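You operate a simulated robot arm through the tools that you are given. There is no shell and no other tool. Be economical: measure what you need, move in short steps, check, and stop when the job is done.

Carry out the task below with a simulated robot arm. There is one attempt and no reset: what you move stays moved.

TASK
Stand the clear tub from the side bench top beside the silver window. It goes on the side that lies toward x +0.7, y +0.7 (a direction in the base frame), with about 3 cm between them.
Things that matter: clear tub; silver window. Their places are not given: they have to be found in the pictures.

It is judged by the outcome, as a careful person would: the job done as asked, and still so three seconds after it is handed in. It fails if anything else is knocked over, pushed out of place, dropped, spilled or broken.

THE ROBOT
A 7-joint arm with a two-finger parallel gripper, fixed in place. Base frame: the origin is at the foot of the arm, x ahead of it, y to its left, z up; the work surface is at about z = 0. Lengths are in m, angles in degrees, forces in N, time in s.
With the tool pointing down near the work surface it reaches from about 0.22 to 0.58 m from the base axis. Its first joint turns from -66.0 to 66.0 degrees. Payload 2.5 kg.
Tool frame: the origin (TCP) lies between the finger pads and is the grasp point; the fingertips stand 0.023 m ahead of it; z points along the fingers, y is the line along which they close. The gripper opens to 0.094 m. The fingers are 0.038 m wide and 0.01 m thick; the gripper's body (0.054 by 0.096 m) begins 0.039 m behind the TCP.
Orientation is told as [roll, pitch, yaw] about the base's x, y, z axes, in that order, counted from this pose: with the fingers straight down and closing along the base's y, the tool's x points along the base's -x, its y along +y and its z along -z.

THE INTERFACE
- The arm moves only by the tool step_arm. Its argument "rows" is a list of rows, each a list of 5 numbers: the shift along the base's x, y, z in m, then the turn about the base's z in degrees, then the gripper command, from -1 (shut) to 1 (fully open), values between in proportion. In form: [[x, y, z, yaw, fingers], ...]. A call has 1 to 12 rows; each row is the pose to reach, as a shift and turn from the pose commanded when the call began. A row lasts 0.2 s, in which the tool goes at most 0.05 m and 8.6 degrees; a call with a longer step from one row to the next is refused whole, and so is a gripper value outside its range. A pose out of reach is approached as far as the arm can. The call stops where the force on the tool passes 40 N (or 10 N more than at its start, if that is more) or the arm is blocked; 0.2 s more then pass. The fingers move at their own pace (about 0.108 m/s each) and stop on an object; they squeeze with about 28 N. The grip force told is the motor's: it shows also when the fingers shut on nothing. Time passes only in rows, and 0.2 s behind the last, so rows that repeat a pose let the fingers close. It gives the time, the measured TCP pose, the force on the tool (base axes), the opening and the grip force at its end, in the units of the frame above (readings bear some noise).
- Cameras (640 x 400 px; columns grow to the right, rows downward): "scene" is fixed at [0.1093, -0.4019, 0.5657]; the picture's right is [0.96, -0.26, 0.00], its down [-0.11, -0.40, -0.91] and it looks along [0.24, 0.88, -0.41] (base axes); focal length 354 px, centre (320, 200). "wrist" rides on the gripper at [-0.039, 0, -0.044] in the tool frame; the picture's right is [0.00, -1.00, 0.00], its down [0.97, 0.00, -0.24] and it looks along [0.24, 0.00, 0.97] (tool axes); focal length 218 px, centre (320, 200).
- grab_frame(camera): a new picture of that camera. No time passes.
- pixel_to_xyz(camera, pixels): for up to 12 pixels [column, row] of the newest picture of that camera ("zoom" is the newest enlarged one), the place [x, y, z] in the base frame of the surface seen there, good to about 0.003 m, but the place of the scene camera against the robot may be out by one fixed shift of up to 0.025 m in any direction. No time passes.
- inspect(camera, box): a new picture of the part [left, top, right, bottom] of that camera's present view, enlarged. No time passes.
- hand_in(): hands the job in; it is judged then, once.

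Work in short steps. Measure before you move; look again where a grasp or a placing could have gone wrong, and mend it. You have 60 turns and 22 pictures in all, the two below and enlarged ones among them. Open the gripper and draw the arm clear of the work before you hand the job in, unless the task says otherwise; then end with one line.

The tools are called after "Request:" by a JSON object that holds its "fn" and its "kwargs". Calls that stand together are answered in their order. step_arm: Moves the arm, as the interface text tells. Its arguments: {"type":"object","properties":{"rows":{"type":"array","items":{"type":"array","items":{"type":"number"}}}},"required":["rows"]} The other tools are called the same way: grab_frame (camera) takes a picture; pixel_to_xyz (camera, pixels) gives the place of the surface under pixels of a picture; inspect (camera, box) takes an enlarged picture of a part of a camera's view; hand_in () hands the job in.

At the start:

```text
clock: 0.0
tcp_pos: [0.2698, 0.1584, 0.2627]
tcp_rot: [0.1, 0.0, 0.0]
wrist_force: [-0.2, 0.2, 0.1]
opening: 0.094
grasp_force: 0.1
```

scene: 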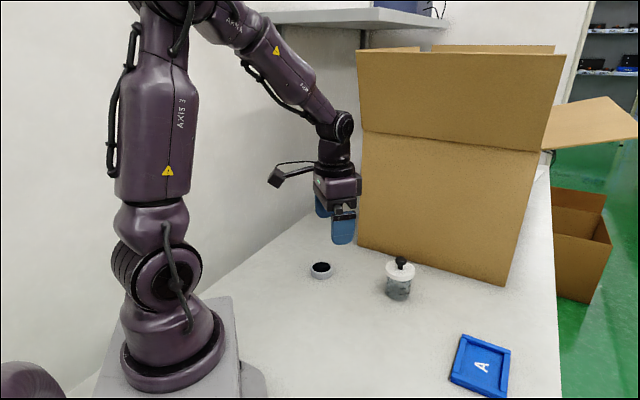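
wrist: 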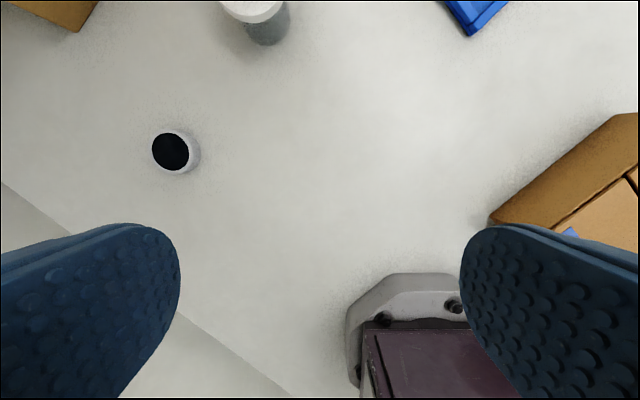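

I'll look closer at the two candidate objects near (398,280) and (320,270), and at the rest of the scene.

Request:
{"fn": "inspect", "kwargs": {"camera": "scene", "box": [280, 220, 520, 400]}}

Request:
{"fn": "inspect", "kwargs": {"camera": "wrist", "box": [100, 0, 420, 200]}}

```text
2.22 times, centred on (400, 310) of scene
```

zoom: 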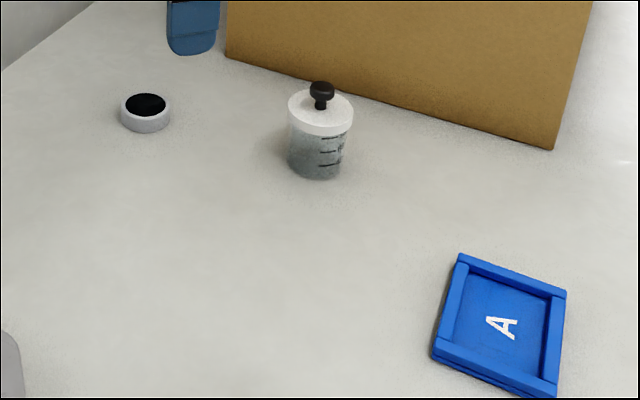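

```text
2.00 times, centred on (260, 100) of wrist
```

zoom: 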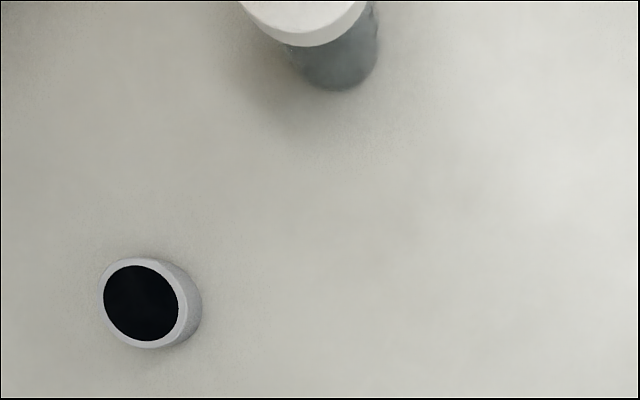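

The clear-bodied jar with the knob is the tub; the low silver ring with a dark pane is the window. Now I'll measure both, using both cameras to check the scene camera shift.

Request:
{"fn": "pixel_to_xyz", "kwargs": {"camera": "scene", "pixels": [[320, 267], [311, 268], [330, 268], [321, 277], [401, 261], [398, 272], [386, 268], [413, 268], [398, 298], [387, 290], [410, 290], [398, 284]]}}

Request:
{"fn": "pixel_to_xyz", "kwargs": {"camera": "wrist", "pixels": [[170, 152], [156, 139], [184, 166], [153, 152], [189, 152], [198, 153], [255, 8], [230, 8], [265, 20], [267, 40], [250, 35], [285, 25]]}}

```text
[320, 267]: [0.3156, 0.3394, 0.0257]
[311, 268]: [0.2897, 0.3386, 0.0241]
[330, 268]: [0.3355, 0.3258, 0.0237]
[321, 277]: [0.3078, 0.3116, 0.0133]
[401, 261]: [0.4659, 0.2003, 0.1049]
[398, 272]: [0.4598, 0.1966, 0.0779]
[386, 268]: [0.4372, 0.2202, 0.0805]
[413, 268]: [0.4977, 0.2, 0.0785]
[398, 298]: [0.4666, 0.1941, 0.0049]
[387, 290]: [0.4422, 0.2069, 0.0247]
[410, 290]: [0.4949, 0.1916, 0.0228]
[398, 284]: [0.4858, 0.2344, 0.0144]
```

```text
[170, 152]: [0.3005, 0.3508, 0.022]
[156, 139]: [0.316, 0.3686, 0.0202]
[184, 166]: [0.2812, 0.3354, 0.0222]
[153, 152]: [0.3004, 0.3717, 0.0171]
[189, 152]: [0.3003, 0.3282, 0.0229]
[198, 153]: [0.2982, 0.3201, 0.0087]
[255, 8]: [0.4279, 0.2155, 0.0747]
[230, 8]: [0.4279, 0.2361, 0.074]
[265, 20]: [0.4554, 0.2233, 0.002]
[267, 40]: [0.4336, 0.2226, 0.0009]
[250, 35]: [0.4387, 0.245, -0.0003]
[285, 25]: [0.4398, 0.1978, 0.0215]
```

Wrist camera puts the window at about (0.300, 0.350); the scene camera is shifted by about (+0.014, -0.015). Next I check the cardboard box's edge and other nearby limits, and move above the tub to measure it with the wrist camera.

Request:
{"fn": "pixel_to_xyz", "kwargs": {"camera": "scene", "pixels": [[360, 245], [400, 256], [450, 270], [503, 283], [365, 140], [363, 60], [530, 160], [560, 60], [362, 90], [450, 60]]}}

Request:
{"fn": "step_arm", "kwargs": {"rows": [[0.03, 0.01, 0, 0, 1], [0.06, 0.02, 0, 0, 1], [0.09, 0.03, 0, 0, 1], [0.12, 0.04, 0, 0, 1], [0.14, 0.05, 0, 0, 1], [0.15, 0.06, 0, 0, 1], [0.15, 0.06, 0, 0, 1]]}}

```text
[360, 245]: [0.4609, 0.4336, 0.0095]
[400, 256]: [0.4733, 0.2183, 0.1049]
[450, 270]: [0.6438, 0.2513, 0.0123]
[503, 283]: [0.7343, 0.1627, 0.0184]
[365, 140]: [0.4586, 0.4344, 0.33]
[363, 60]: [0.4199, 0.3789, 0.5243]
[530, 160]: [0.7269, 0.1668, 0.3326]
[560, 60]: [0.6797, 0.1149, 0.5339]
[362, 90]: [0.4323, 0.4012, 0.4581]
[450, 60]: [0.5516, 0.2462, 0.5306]
```

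```text
clock: 1.6
tcp_pos: [0.4194, 0.2178, 0.2628]
tcp_rot: [0.0, 0.0, 0.0]
wrist_force: [0.5, -0.8, 0.2]
opening: 0.0941
grasp_force: 0.0
```

The box face and its overhanging flap stay clear of the planned spot if I carry low. Now a wrist view over the tub.

Request:
{"fn": "grab_frame", "kwargs": {"camera": "wrist"}}

```text
17 pictures are left
```

wrist: 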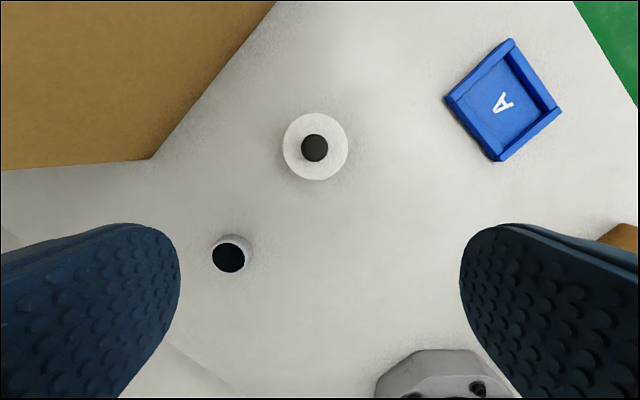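

Request:
{"fn": "pixel_to_xyz", "kwargs": {"camera": "wrist", "pixels": [[315, 147], [285, 147], [346, 147], [315, 116], [315, 178], [338, 170], [229, 258], [214, 258], [243, 258], [229, 244], [229, 271], [155, 158]]}}

```text
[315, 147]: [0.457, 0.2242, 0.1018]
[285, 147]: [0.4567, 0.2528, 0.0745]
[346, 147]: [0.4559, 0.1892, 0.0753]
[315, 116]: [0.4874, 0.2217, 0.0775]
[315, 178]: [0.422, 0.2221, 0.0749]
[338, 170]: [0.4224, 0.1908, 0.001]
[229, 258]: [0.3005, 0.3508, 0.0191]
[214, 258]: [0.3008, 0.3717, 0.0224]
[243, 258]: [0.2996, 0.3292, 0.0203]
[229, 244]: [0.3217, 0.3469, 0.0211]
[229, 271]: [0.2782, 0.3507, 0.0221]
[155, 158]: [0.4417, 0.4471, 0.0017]
```

Tub centre (0.455, 0.2215), lid diameter about 0.066, lid top at 0.076, knob top at about 0.103. I zoom in on the window to get its rim size.

Request:
{"fn": "inspect", "kwargs": {"camera": "wrist", "box": [184, 220, 280, 280]}}

```text
6.67 times, centred on (232, 250) of wrist
```

zoom: 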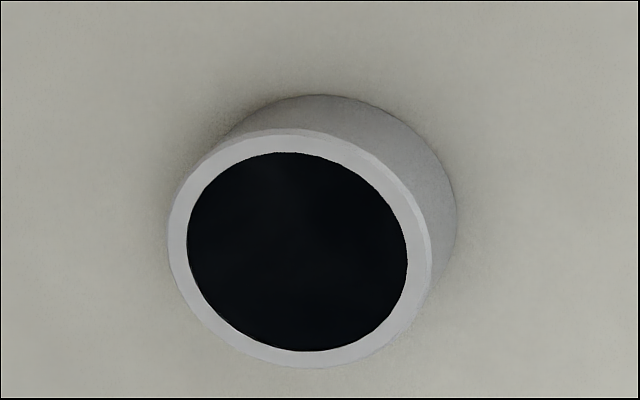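

Request:
{"fn": "pixel_to_xyz", "kwargs": {"camera": "zoom", "pixels": [[298, 252], [176, 240], [424, 258], [290, 137], [310, 360], [450, 200], [330, 99], [355, 150]]}}

```text
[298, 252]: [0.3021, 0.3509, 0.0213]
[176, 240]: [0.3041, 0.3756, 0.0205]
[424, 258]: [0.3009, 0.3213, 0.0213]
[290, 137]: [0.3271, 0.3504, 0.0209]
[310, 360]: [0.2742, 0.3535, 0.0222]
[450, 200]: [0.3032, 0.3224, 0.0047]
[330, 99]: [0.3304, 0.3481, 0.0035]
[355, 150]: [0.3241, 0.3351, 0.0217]
```

Window: centre (0.301, 0.349), radius about 0.028, top at 0.021. Now I go over the tub and down most of the way.

Request:
{"fn": "step_arm", "kwargs": {"rows": [[0.018, 0.002, 0, 0, 1], [0.0356, 0.0037, 0, 0, 1], [0.0356, 0.0037, -0.03, 0, 1], [0.0356, 0.0037, -0.06, 0, 1], [0.0356, 0.0037, -0.09, 0, 1], [0.0356, 0.0037, -0.12, 0, 1], [0.0356, 0.0037, -0.12, 0, 1]]}}

Request:
{"fn": "grab_frame", "kwargs": {"camera": "wrist"}}

```text
clock: 3.2
tcp_pos: [0.4547, 0.2215, 0.1414]
tcp_rot: [0.0, 0.0, 0.0]
wrist_force: [-0.1, 0.5, -0.2]
opening: 0.0939
grasp_force: 0.1
```

```text
15 pictures are left
```

wrist: 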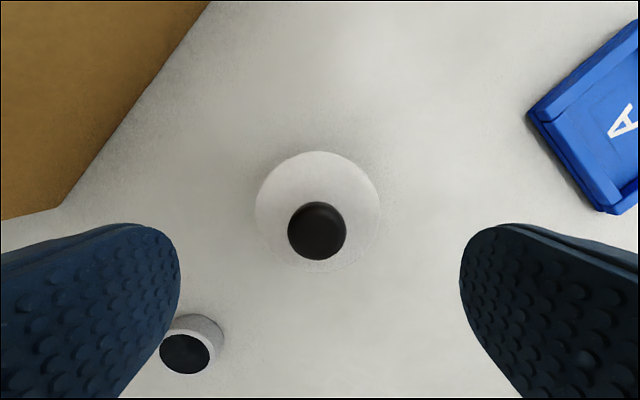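

The tub sits centred between the fingers (column 317). I check knob height and lid edges before the final descent.

Request:
{"fn": "pixel_to_xyz", "kwargs": {"camera": "wrist", "pixels": [[317, 235], [260, 212], [374, 212], [317, 156], [317, 268], [317, 215]]}}

```text
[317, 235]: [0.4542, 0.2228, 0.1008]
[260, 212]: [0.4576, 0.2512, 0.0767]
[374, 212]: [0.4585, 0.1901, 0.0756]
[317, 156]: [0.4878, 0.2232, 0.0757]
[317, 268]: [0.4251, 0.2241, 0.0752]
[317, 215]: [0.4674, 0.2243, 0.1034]
```

Knob top is about 0.103, centre about (0.456, 0.222). I descend to TCP z 0.071, which leaves about 7 mm over the knob, and close.

Request:
{"fn": "step_arm", "kwargs": {"rows": [[0.001, 0.0005, -0.03, 0, 1], [0.001, 0.0005, -0.055, 0, 1], [0.001, 0.0005, -0.07, 0, 1], [0.001, 0.0005, -0.07, 0, 1], [0.001, 0.0005, -0.07, 0, 0], [0.001, 0.0005, -0.07, 0, -0.5], [0.001, 0.0005, -0.07, 0, -1], [0.001, 0.0005, -0.07, 0, -1], [0.001, 0.0005, -0.07, 0, -1]]}}

```text
clock: 5.2
tcp_pos: [0.456, 0.222, 0.0722]
tcp_rot: [0.0, 0.0, 0.0]
wrist_force: [0.0, -1.0, -2.3]
opening: 0.0688
grasp_force: 28.1
```

It grips at 0.069 opening with 28 N. Small lift, then check.

Request:
{"fn": "step_arm", "kwargs": {"rows": [[0, 0, 0.01, 0, -1], [0, 0, 0.025, 0, -1], [0, 0, 0.045, 0, -1], [0, 0, 0.045, 0, -1]]}}

Request:
{"fn": "inspect", "kwargs": {"camera": "scene", "box": [300, 160, 500, 320]}}

```text
clock: 6.2
tcp_pos: [0.4567, 0.2209, 0.1161]
tcp_rot: [0.0, 0.0, 0.0]
wrist_force: [-0.2, 0.1, -0.4]
opening: 0.0209
grasp_force: 27.9
```

```text
2.50 times, centred on (400, 240) of scene
```

zoom: 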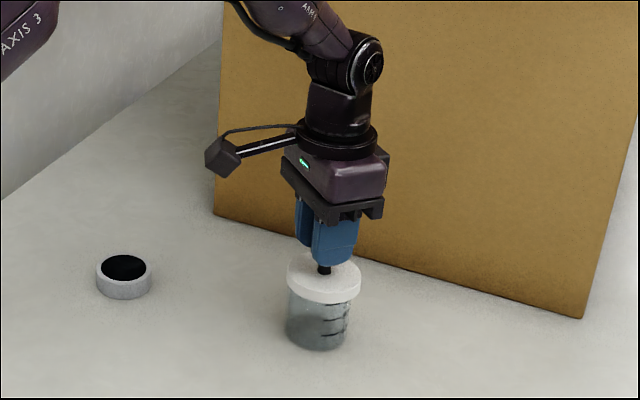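

The lift slipped off the lid: the opening is now 0.021, with the fingers shut on the top of the knob and the tub still standing. I look closer before regrasping.

Request:
{"fn": "grab_frame", "kwargs": {"camera": "wrist"}}

Request:
{"fn": "inspect", "kwargs": {"camera": "scene", "box": [376, 220, 424, 250]}}

Request:
{"fn": "inspect", "kwargs": {"camera": "scene", "box": [360, 235, 440, 305]}}

```text
13 pictures are left
```

wrist: 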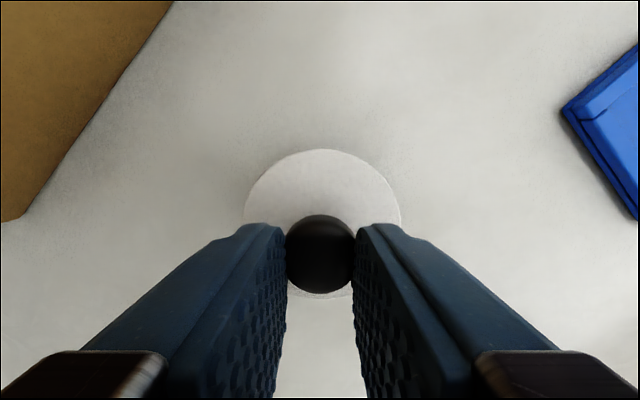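

```text
13.33 times, centred on (400, 235) of scene
```

zoom: 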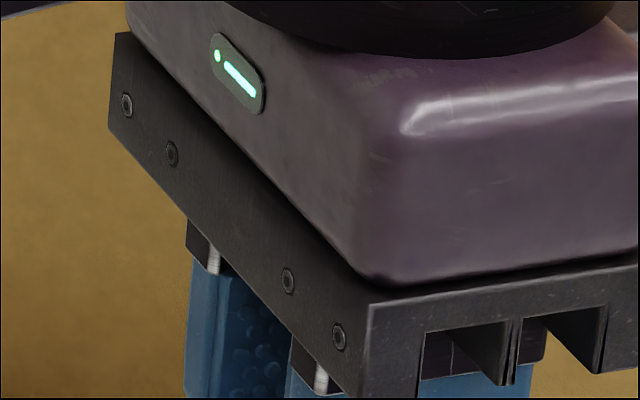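

```text
5.71 times, centred on (400, 270) of scene
```

zoom: 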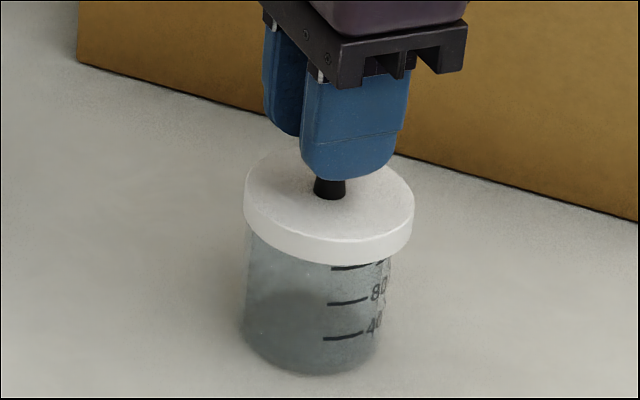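

The fingers hold the knob's upper rim. I open slightly, go 13 mm lower so that the pads cover the whole knob, and regrip there.

Request:
{"fn": "step_arm", "kwargs": {"rows": [[0, 0, 0, 0, -0.1], [0, 0, 0, 0, -0.1], [0, 0, -0.007, 0, -0.1], [0, 0, -0.013, 0, -0.1], [0, 0, -0.013, 0, -0.1], [0, 0, -0.013, 0, -1], [0, 0, -0.013, 0, -1], [0, 0, -0.013, 0, -1]]}}

Request:
{"fn": "step_arm", "kwargs": {"rows": [[0, 0, 0.004, 0, -1], [0, 0, 0.008, 0, -1], [0, 0, 0.012, 0, -1], [0, 0, 0.012, 0, -1]]}}

Request:
{"fn": "inspect", "kwargs": {"camera": "scene", "box": [360, 235, 440, 305]}}

```text
clock: 8.0
tcp_pos: [0.4565, 0.2216, 0.1041]
tcp_rot: [0.0, 0.0, 0.0]
wrist_force: [-0.7, 0.6, 0.5]
opening: 0.0219
grasp_force: 28.1
```

```text
clock: 9.0
tcp_pos: [0.4561, 0.2227, 0.1163]
tcp_rot: [0.0, 0.0, 0.0]
wrist_force: [0.2, 0.1, -0.3]
opening: 0.022
grasp_force: 28.2
```

```text
5.71 times, centred on (400, 270) of scene
```

zoom: 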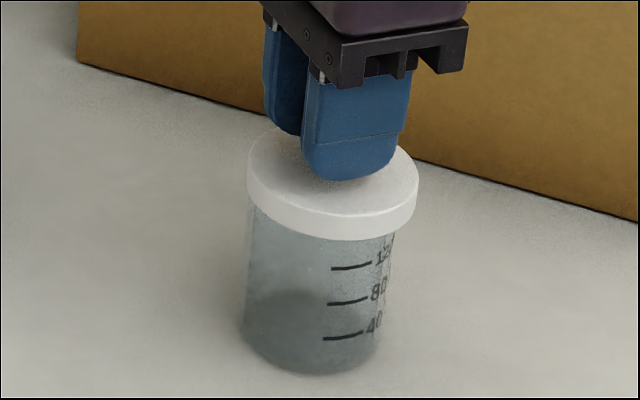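

The opened gap shows the lid is loose: it came up alone by the knob, and the body with its marks stayed down. The body has to be carried by its own wall, so I'll take the lid off, set it aside, move the body and put the lid back on. I lift the lid straight up and look.

Request:
{"fn": "step_arm", "kwargs": {"rows": [[0, 0, 0.02, 0, -1], [0, 0, 0.05, 0, -1], [0, 0, 0.08, 0, -1], [0, 0, 0.08, 0, -1]]}}

Request:
{"fn": "inspect", "kwargs": {"camera": "scene", "box": [320, 190, 480, 310]}}

Request:
{"fn": "grab_frame", "kwargs": {"camera": "wrist"}}

```text
clock: 10.0
tcp_pos: [0.4547, 0.2218, 0.1971]
tcp_rot: [0.0, 0.0, 0.0]
wrist_force: [0.5, -0.2, 0.3]
opening: 0.022
grasp_force: 27.6
```

```text
3.33 times, centred on (400, 250) of scene
```

zoom: 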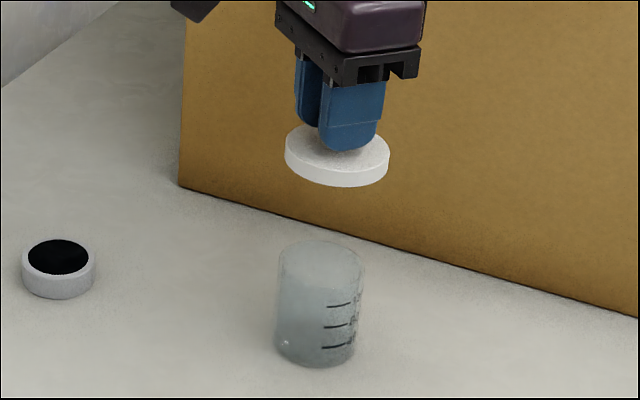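

```text
8 pictures are left
```

wrist: 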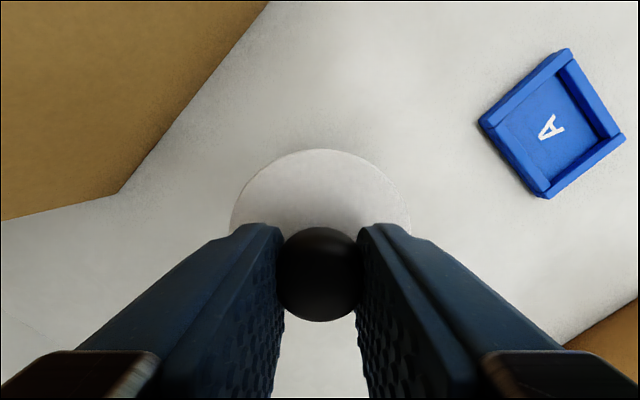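

The lid is off and held level; the body stands undisturbed. I check the tray corner and the body rim so I can choose the spot for the lid.

Request:
{"fn": "pixel_to_xyz", "kwargs": {"camera": "wrist", "pixels": [[480, 122], [545, 197], [420, 180], [440, 300], [568, 348]]}}

Request:
{"fn": "pixel_to_xyz", "kwargs": {"camera": "zoom", "pixels": [[280, 255], [363, 265], [318, 242], [320, 285], [320, 362], [290, 300], [338, 180], [338, 186]]}}

```text
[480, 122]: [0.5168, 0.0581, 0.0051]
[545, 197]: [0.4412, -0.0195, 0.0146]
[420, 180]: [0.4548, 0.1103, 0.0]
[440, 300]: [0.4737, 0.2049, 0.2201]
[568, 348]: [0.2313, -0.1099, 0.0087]
```

```text
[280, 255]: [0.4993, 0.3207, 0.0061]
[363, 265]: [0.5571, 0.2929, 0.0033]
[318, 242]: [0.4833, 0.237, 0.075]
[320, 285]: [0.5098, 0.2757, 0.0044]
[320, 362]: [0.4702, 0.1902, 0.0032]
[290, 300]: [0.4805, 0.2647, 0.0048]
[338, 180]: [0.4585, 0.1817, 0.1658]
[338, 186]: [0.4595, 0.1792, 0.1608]
```

Spot for the lid: (0.37, 0.11), clear of the tray (0.44, -0.02) and the body. I carry it there and go down to just above contact.

Request:
{"fn": "step_arm", "kwargs": {"rows": [[-0.028, -0.037, 0, 0, -1], [-0.056, -0.074, 0, 0, -1], [-0.085, -0.112, 0, 0, -1], [-0.085, -0.112, -0.04, 0, -1], [-0.085, -0.112, -0.08, 0, -1], [-0.085, -0.112, -0.12, 0, -1], [-0.085, -0.112, -0.145, 0, -1], [-0.085, -0.112, -0.15, 0, -1], [-0.085, -0.112, -0.15, 0, -1]]}}

Request:
{"fn": "step_arm", "kwargs": {"rows": [[0, 0, -0.003, 0, -1], [0, 0, -0.005, 0, -1], [0, 0, -0.005, 0, -1]]}}

```text
clock: 12.0
tcp_pos: [0.3714, 0.1099, 0.0462]
tcp_rot: [0.0, 0.0, 0.1]
wrist_force: [0.2, 1.0, -0.7]
opening: 0.0216
grasp_force: 27.9
```

```text
clock: 12.8
tcp_pos: [0.3724, 0.1101, 0.0427]
tcp_rot: [0.1, -0.1, 0.0]
wrist_force: [-8.4, -2.5, 28.0]
opening: 0.0219
grasp_force: 28.3
```

Contact (28 N) at TCP z 0.043. I ease up to relieve the force, release and rise.

Request:
{"fn": "step_arm", "kwargs": {"rows": [[0, 0, 0.002, 0, -1], [0, 0, 0.002, 0, -1]]}}

Request:
{"fn": "step_arm", "kwargs": {"rows": [[0, 0, 0, 0, -0.3], [0, 0, 0, 0, 0], [0, 0, 0, 0, 0], [0, 0, 0.03, 0, 0], [0, 0, 0.07, 0, 1], [0, 0, 0.11, 0, 1], [0, 0, 0.11, 0, 1]]}}

Request:
{"fn": "grab_frame", "kwargs": {"camera": "wrist"}}

```text
clock: 13.4
tcp_pos: [0.3712, 0.1099, 0.0423]
tcp_rot: [0.0, 0.1, 0.0]
wrist_force: [-1.5, 0.3, -0.3]
opening: 0.0218
grasp_force: 27.9
```

```text
clock: 15.0
tcp_pos: [0.3706, 0.112, 0.1541]
tcp_rot: [0.0, 0.0, -0.1]
wrist_force: [0.1, -0.2, 0.0]
opening: 0.094
grasp_force: 0.0
```

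```text
7 pictures are left
```

wrist: 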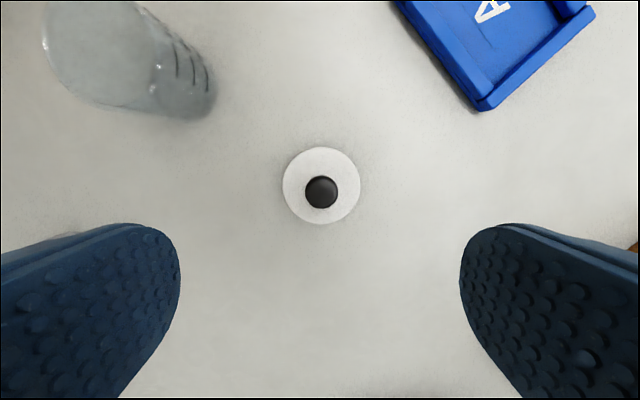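

The lid sits flat on the bench. I measure it and move over the body.

Request:
{"fn": "pixel_to_xyz", "kwargs": {"camera": "wrist", "pixels": [[321, 190], [285, 186], [358, 186], [321, 149], [321, 222]]}}

Request:
{"fn": "step_arm", "kwargs": {"rows": [[0.02, 0.025, 0.02, 0, 1], [0.043, 0.055, 0.02, 0, 1], [0.065, 0.085, 0.02, 0, 1], [0.085, 0.111, 0.02, 0, 1], [0.085, 0.111, 0.02, 0, 1]]}}

Request:
{"fn": "grab_frame", "kwargs": {"camera": "wrist"}}

```text
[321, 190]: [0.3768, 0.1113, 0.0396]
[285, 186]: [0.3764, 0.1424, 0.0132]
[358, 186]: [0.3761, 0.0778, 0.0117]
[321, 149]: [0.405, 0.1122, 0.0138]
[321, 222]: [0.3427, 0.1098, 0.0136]
```

```text
clock: 16.2
tcp_pos: [0.4549, 0.2226, 0.1737]
tcp_rot: [-0.1, 0.0, -0.1]
wrist_force: [-0.4, -0.3, 0.3]
opening: 0.0941
grasp_force: 0.1
```

```text
6 pictures are left
```

wrist: 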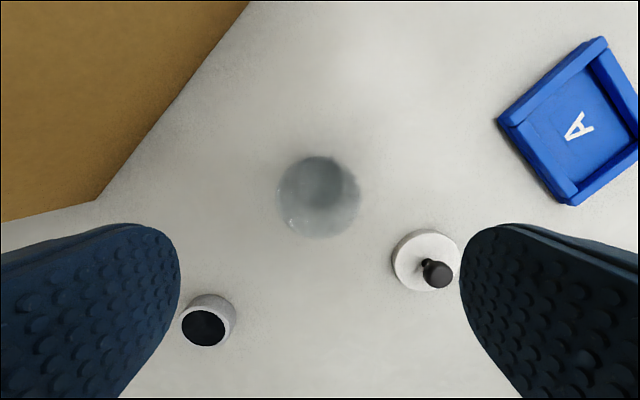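

The body rim circle (277–361, 155–239) gives a centre of about (0.459, 0.223) and a diameter of about 0.058. I descend to TCP z 0.042, where the palm clears the rim by about 6 mm, and grip the wall.

Request:
{"fn": "step_arm", "kwargs": {"rows": [[0.004, 0.0005, -0.03, 0, 1], [0.004, 0.0005, -0.06, 0, 1], [0.004, 0.0005, -0.09, 0, 1], [0.004, 0.0005, -0.115, 0, 1], [0.004, 0.0005, -0.1315, 0, 1], [0.004, 0.0005, -0.1315, 0, 1], [0.004, 0.0005, -0.1315, 0, 0.3], [0.004, 0.0005, -0.1315, 0, 0], [0.004, 0.0005, -0.1315, 0, -1], [0.004, 0.0005, -0.1315, 0, -1], [0.004, 0.0005, -0.1315, 0, -1]]}}

Request:
{"fn": "step_arm", "kwargs": {"rows": [[0, 0, 0.004, 0, -1], [0, 0, 0.008, 0, -1], [0, 0, 0.015, 0, -1], [0, 0, 0.015, 0, -1]]}}

Request:
{"fn": "inspect", "kwargs": {"camera": "scene", "box": [300, 180, 460, 300]}}

```text
clock: 18.6
tcp_pos: [0.4598, 0.2232, 0.042]
tcp_rot: [-0.1, -0.1, -0.1]
wrist_force: [0.8, 0.8, 0.3]
opening: 0.0574
grasp_force: 27.8
```

```text
clock: 19.6
tcp_pos: [0.4599, 0.2223, 0.0559]
tcp_rot: [0.0, 0.0, 0.1]
wrist_force: [0.5, 0.1, -2.1]
opening: 0.0572
grasp_force: 28.1
```

```text
3.33 times, centred on (380, 240) of scene
```

zoom: 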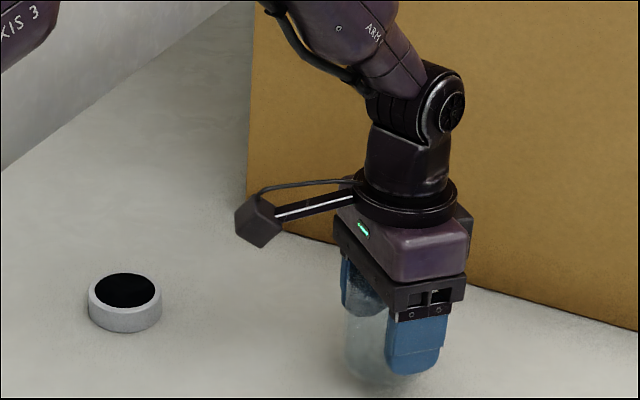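

The body lifts level at 0.057 opening with about 2 N of load. I check where the protruding sensor arm at zoom (258,225) sits relative to the tool before carrying toward the box corner.

Request:
{"fn": "pixel_to_xyz", "kwargs": {"camera": "zoom", "pixels": [[258, 225], [238, 222], [310, 207], [400, 235], [455, 95]]}}

Request:
{"fn": "step_arm", "kwargs": {"rows": [[0, 0, 0.015, 0, -1], [-0.01, 0.02, 0.03, 0, -1], [-0.024, 0.0475, 0.03, 0, -1], [-0.036, 0.0713, 0.03, 0, -1], [-0.048, 0.095, 0.03, 0, -1], [-0.048, 0.095, 0.03, 0, -1]]}}

```text
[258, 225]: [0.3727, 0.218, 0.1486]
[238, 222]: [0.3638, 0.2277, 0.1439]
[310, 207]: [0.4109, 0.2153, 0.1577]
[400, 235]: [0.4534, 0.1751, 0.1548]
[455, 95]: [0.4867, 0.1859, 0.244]
```

```text
clock: 21.0
tcp_pos: [0.4127, 0.315, 0.0863]
tcp_rot: [0.0, 0.0, 0.0]
wrist_force: [0.0, 0.9, -1.8]
opening: 0.0576
grasp_force: 27.8
```

The sensor arm points to -x and stays high above the window, so nothing is in the way. I continue to (0.364, 0.412) and lower to 2 mm above resting height.

Request:
{"fn": "step_arm", "kwargs": {"rows": [[-0.016, 0.032, 0, 0, -1], [-0.032, 0.064, 0, 0, -1], [-0.044, 0.088, 0, 0, -1], [-0.0487, 0.097, 0, 0, -1], [-0.0487, 0.097, -0.02, 0, -1], [-0.0487, 0.097, -0.034, 0, -1], [-0.0487, 0.097, -0.042, 0, -1], [-0.0487, 0.097, -0.042, 0, -1]]}}

Request:
{"fn": "grab_frame", "kwargs": {"camera": "wrist"}}

```text
clock: 22.8
tcp_pos: [0.3627, 0.4129, 0.0447]
tcp_rot: [0.1, 0.0, 0.0]
wrist_force: [0.2, 0.2, -2.1]
opening: 0.0575
grasp_force: 28.0
```

```text
4 pictures are left
```

wrist: 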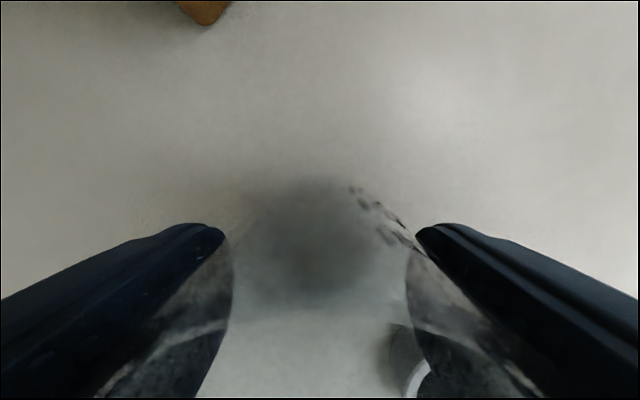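

Position is right. I lower the last 2.5 mm, open and rise straight up.

Request:
{"fn": "step_arm", "kwargs": {"rows": [[0, 0, -0.0015, 0, -1], [0, 0, -0.0027, 0, -1], [0, 0, -0.0027, 0, -1]]}}

Request:
{"fn": "step_arm", "kwargs": {"rows": [[0, 0, 0, 0, 0.3], [0, 0, 0, 0, 0.8], [0, 0, 0, 0, 0.8], [0, 0, 0.03, 0, 0.8], [0, 0, 0.07, 0, 0.8], [0, 0, 0.11, 0, 0.8], [0, 0, 0.13, 0, 1], [0, 0, 0.13, 0, 1]]}}

Request:
{"fn": "grab_frame", "kwargs": {"camera": "wrist"}}

```text
clock: 23.6
tcp_pos: [0.3632, 0.4136, 0.0422]
tcp_rot: [0.0, 0.0, 0.0]
wrist_force: [0.8, -0.1, -1.7]
opening: 0.0574
grasp_force: 28.4
```

```text
clock: 25.4
tcp_pos: [0.3616, 0.4132, 0.1735]
tcp_rot: [0.0, -0.1, 0.0]
wrist_force: [-0.3, -0.4, 0.3]
opening: 0.0942
grasp_force: 0.2
```

```text
3 pictures are left
```

wrist: 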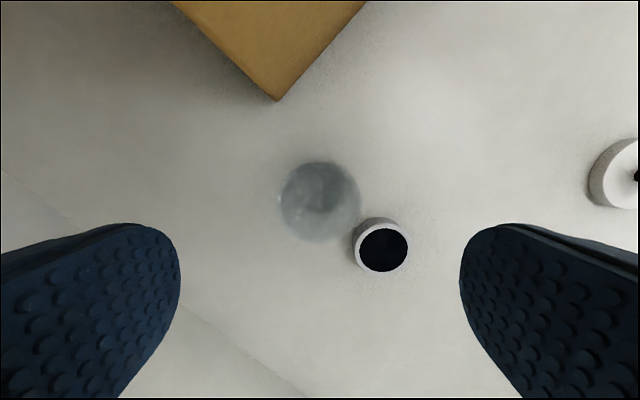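

The body stands at about (0.363, 0.413) beside the window. Now I fetch the lid, going back over the exact pose where I released it (0.3714, 0.1106), and regrip its knob.

Request:
{"fn": "step_arm", "kwargs": {"rows": [[0.001, -0.04, 0, 0, 1], [0.002, -0.085, 0, 0, 1], [0.003, -0.13, 0, 0, 1], [0.004, -0.175, 0, 0, 1], [0.005, -0.22, 0, 0, 1], [0.0065, -0.265, 0, 0, 1], [0.0077, -0.295, 0, 0, 0.3], [0.0077, -0.3035, 0, 0, 0.1], [0.0077, -0.3035, -0.04, 0, 0.1], [0.0077, -0.3035, -0.08, 0, 0.1], [0.0077, -0.3035, -0.1, 0, 0.1], [0.0077, -0.3035, -0.1, 0, 0.1]]}}

Request:
{"fn": "step_arm", "kwargs": {"rows": [[0, 0, -0.02, 0, 0.1], [0, 0, -0.0285, 0, 0.1], [0, 0, -0.0285, 0, 0.1], [0, 0, -0.0285, 0, -0.5], [0, 0, -0.0285, 0, -1], [0, 0, -0.0285, 0, -1], [0, 0, -0.0285, 0, -1]]}}

```text
clock: 28.0
tcp_pos: [0.3719, 0.1134, 0.0717]
tcp_rot: [0.0, 0.0, 0.1]
wrist_force: [0.3, 0.1, 0.5]
opening: 0.0518
grasp_force: 0.0
```

```text
clock: 29.6
tcp_pos: [0.3736, 0.111, 0.0423]
tcp_rot: [0.0, -0.1, 0.0]
wrist_force: [0.6, -1.2, 2.7]
opening: 0.0214
grasp_force: 28.3
```

The knob is gripped. I lift and carry the lid back above the body, stopping about 10 mm over its seat.

Request:
{"fn": "step_arm", "kwargs": {"rows": [[0, 0, 0.04, 0, -1], [0, 0, 0.085, 0, -1], [0, 0, 0.13, 0, -1], [-0.0015, 0.04, 0.13, 0, -1], [-0.003, 0.085, 0.13, 0, -1], [-0.005, 0.13, 0.13, 0, -1], [-0.007, 0.175, 0.13, 0, -1], [-0.009, 0.22, 0.13, 0, -1], [-0.0105, 0.265, 0.13, 0, -1], [-0.0117, 0.295, 0.13, 0, -1], [-0.0117, 0.3037, 0.13, 0, -1], [-0.0117, 0.3037, 0.13, 0, -1]]}}

Request:
{"fn": "step_arm", "kwargs": {"rows": [[0, 0, -0.03, 0, -1], [0, 0, -0.05, 0, -1], [0, 0, -0.056, 0, -1], [0, 0, -0.056, 0, -1], [0, 0, -0.056, 0, -1]]}}

Request:
{"fn": "inspect", "kwargs": {"camera": "scene", "box": [296, 190, 392, 286]}}

```text
clock: 32.2
tcp_pos: [0.3582, 0.4161, 0.1738]
tcp_rot: [0.0, 0.0, -0.1]
wrist_force: [0.5, -0.2, -0.4]
opening: 0.0214
grasp_force: 27.9
```

```text
clock: 33.4
tcp_pos: [0.3594, 0.4163, 0.1179]
tcp_rot: [-0.1, 0.0, 0.0]
wrist_force: [0.8, 0.2, -0.1]
opening: 0.0214
grasp_force: 28.4
```

```text
4.17 times, centred on (344, 238) of scene
```

zoom: 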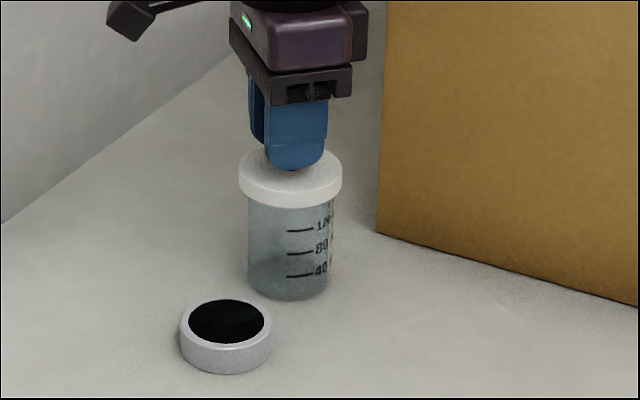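

The lid looks aligned over the body (both centred near column 290). I take another reading to average out the noise before lowering.

Request:
{"fn": "step_arm", "kwargs": {"rows": [[0, 0, 0, 0, -1]]}}

Request:
{"fn": "step_arm", "kwargs": {"rows": [[0, 0, -0.003, 0, -1]]}}

Request:
{"fn": "step_arm", "kwargs": {"rows": [[0, 0, 0, 0, -1]]}}

```text
clock: 33.8
tcp_pos: [0.3602, 0.4174, 0.1173]
tcp_rot: [-0.1, 0.0, 0.0]
wrist_force: [-0.4, 0.3, -0.4]
opening: 0.0214
grasp_force: 28.3
```

```text
clock: 34.2
tcp_pos: [0.3597, 0.4164, 0.1155]
tcp_rot: [0.0, -0.1, 0.0]
wrist_force: [-0.2, -0.5, -1.3]
opening: 0.0214
grasp_force: 28.0
```

```text
clock: 34.6
tcp_pos: [0.3597, 0.4148, 0.1153]
tcp_rot: [0.0, 0.0, -0.1]
wrist_force: [0.0, -0.1, 0.4]
opening: 0.0213
grasp_force: 27.8
```

Mean y is about 0.416, roughly 2–3 mm beyond where the body was released (0.4132). I shift -2 mm in y and lower gradually, watching the force.

Request:
{"fn": "step_arm", "kwargs": {"rows": [[0, -0.002, 0, 0, -1], [0, -0.002, -0.002, 0, -1], [0, -0.002, -0.004, 0, -1], [0, -0.002, -0.004, 0, -1]]}}

Request:
{"fn": "step_arm", "kwargs": {"rows": [[0, 0, -0.002, 0, -1], [0, 0, -0.004, 0, -1], [0, 0, -0.004, 0, -1]]}}

```text
clock: 35.6
tcp_pos: [0.3588, 0.4124, 0.111]
tcp_rot: [0.0, 0.0, -0.1]
wrist_force: [0.3, 0.2, -0.2]
opening: 0.0216
grasp_force: 28.6
```

```text
clock: 36.4
tcp_pos: [0.3588, 0.4117, 0.1072]
tcp_rot: [0.0, 0.1, 0.0]
wrist_force: [-0.3, 0.8, -1.1]
opening: 0.0213
grasp_force: 27.8
```

No contact yet and the skirt is already below the rim height, so it is engaged. I lower the last 2–3 mm.

Request:
{"fn": "step_arm", "kwargs": {"rows": [[0, 0.0005, -0.001, 0, -1], [0, 0.0005, -0.002, 0, -1], [0, 0.0005, -0.002, 0, -1]]}}

Request:
{"fn": "step_arm", "kwargs": {"rows": [[0, 0, -0.001, 0, -1], [0, 0, -0.001, 0, -1]]}}

```text
clock: 37.2
tcp_pos: [0.3584, 0.4122, 0.1041]
tcp_rot: [0.0, 0.0, 0.0]
wrist_force: [0.6, -0.1, -0.2]
opening: 0.0214
grasp_force: 28.6
```

```text
clock: 37.8
tcp_pos: [0.3582, 0.4138, 0.1029]
tcp_rot: [0.1, 0.0, 0.0]
wrist_force: [-0.7, 0.9, 2.5]
opening: 0.0212
grasp_force: 27.5
```

Light contact (2.5 N) at z 0.103, the original seated height. I release and rise clear.

Request:
{"fn": "step_arm", "kwargs": {"rows": [[0, 0, 0, 0, -0.4], [0, 0, 0, 0, 0], [0, 0, 0, 0, 0], [0, 0, 0.02, 0, 0], [0, 0, 0.05, 0, 0], [0, 0, 0.09, 0, 0], [-0.03, -0.02, 0.11, 0, 0.5], [-0.06, -0.05, 0.11, 0, 1], [-0.06, -0.09, 0.11, 0, 1], [-0.06, -0.09, 0.11, 0, 1]]}}

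Request:
{"fn": "grab_frame", "kwargs": {"camera": "wrist"}}

```text
clock: 40.0
tcp_pos: [0.3006, 0.322, 0.2139]
tcp_rot: [0.1, -0.1, 0.0]
wrist_force: [0.4, 0.3, 0.8]
opening: 0.0938
grasp_force: 0.1
```

```text
1 pictures are left
```

wrist: 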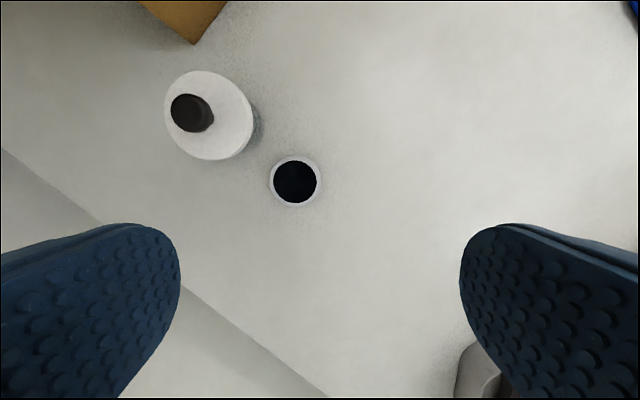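

The lid is on. I measure the lid for tilt and position, and check that the window is unmoved.

Request:
{"fn": "pixel_to_xyz", "kwargs": {"camera": "wrist", "pixels": [[168, 115], [251, 118], [208, 73], [208, 157], [230, 95], [190, 112], [295, 182], [271, 182], [319, 182], [295, 158], [295, 206]]}}

Request:
{"fn": "inspect", "kwargs": {"camera": "scene", "box": [296, 196, 392, 286]}}

```text
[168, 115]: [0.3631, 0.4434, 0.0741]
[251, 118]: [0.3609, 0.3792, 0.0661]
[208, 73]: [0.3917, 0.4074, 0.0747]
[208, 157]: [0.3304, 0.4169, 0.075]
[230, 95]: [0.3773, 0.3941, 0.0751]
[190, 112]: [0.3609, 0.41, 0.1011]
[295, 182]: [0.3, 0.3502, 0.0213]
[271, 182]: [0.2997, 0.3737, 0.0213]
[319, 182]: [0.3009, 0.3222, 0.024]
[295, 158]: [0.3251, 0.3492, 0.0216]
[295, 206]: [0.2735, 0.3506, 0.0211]
```

```text
4.44 times, centred on (344, 241) of scene
```

zoom: 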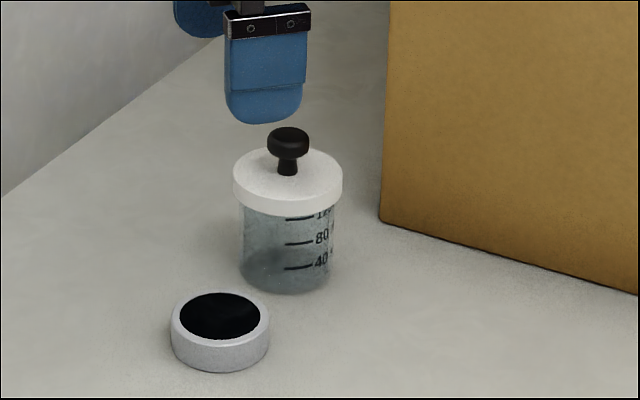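

The lid is level (rim z 0.074–0.075), the tub centre is about (0.362, 0.412), and the window has not moved at (0.300, 0.349). That is a gap of about 3 cm in the (+0.7, +0.7) direction. I draw the arm clear.

Request:
{"fn": "step_arm", "kwargs": {"rows": [[0, -0.03, 0.02, 0, 1], [-0.01, -0.07, 0.04, 0, 1], [-0.02, -0.11, 0.05, 0, 1], [-0.03, -0.15, 0.05, 0, 1], [-0.03, -0.16, 0.05, 0, 1]]}}

Request:
{"fn": "hand_in", "kwargs": {}}

```text
clock: 41.2
tcp_pos: [0.2696, 0.1613, 0.2629]
tcp_rot: [0.0, 0.0, 0.0]
wrist_force: [-0.1, 0.3, -0.2]
opening: 0.0941
grasp_force: 0.0
```

```text
The job is handed in.
```

The clear tub now stands beside the silver window on its (+0.7, +0.7) side with a gap of about 3 cm; its loose lid came off on the way, so I moved the body separately and put the lid back on level, and the job is handed in.
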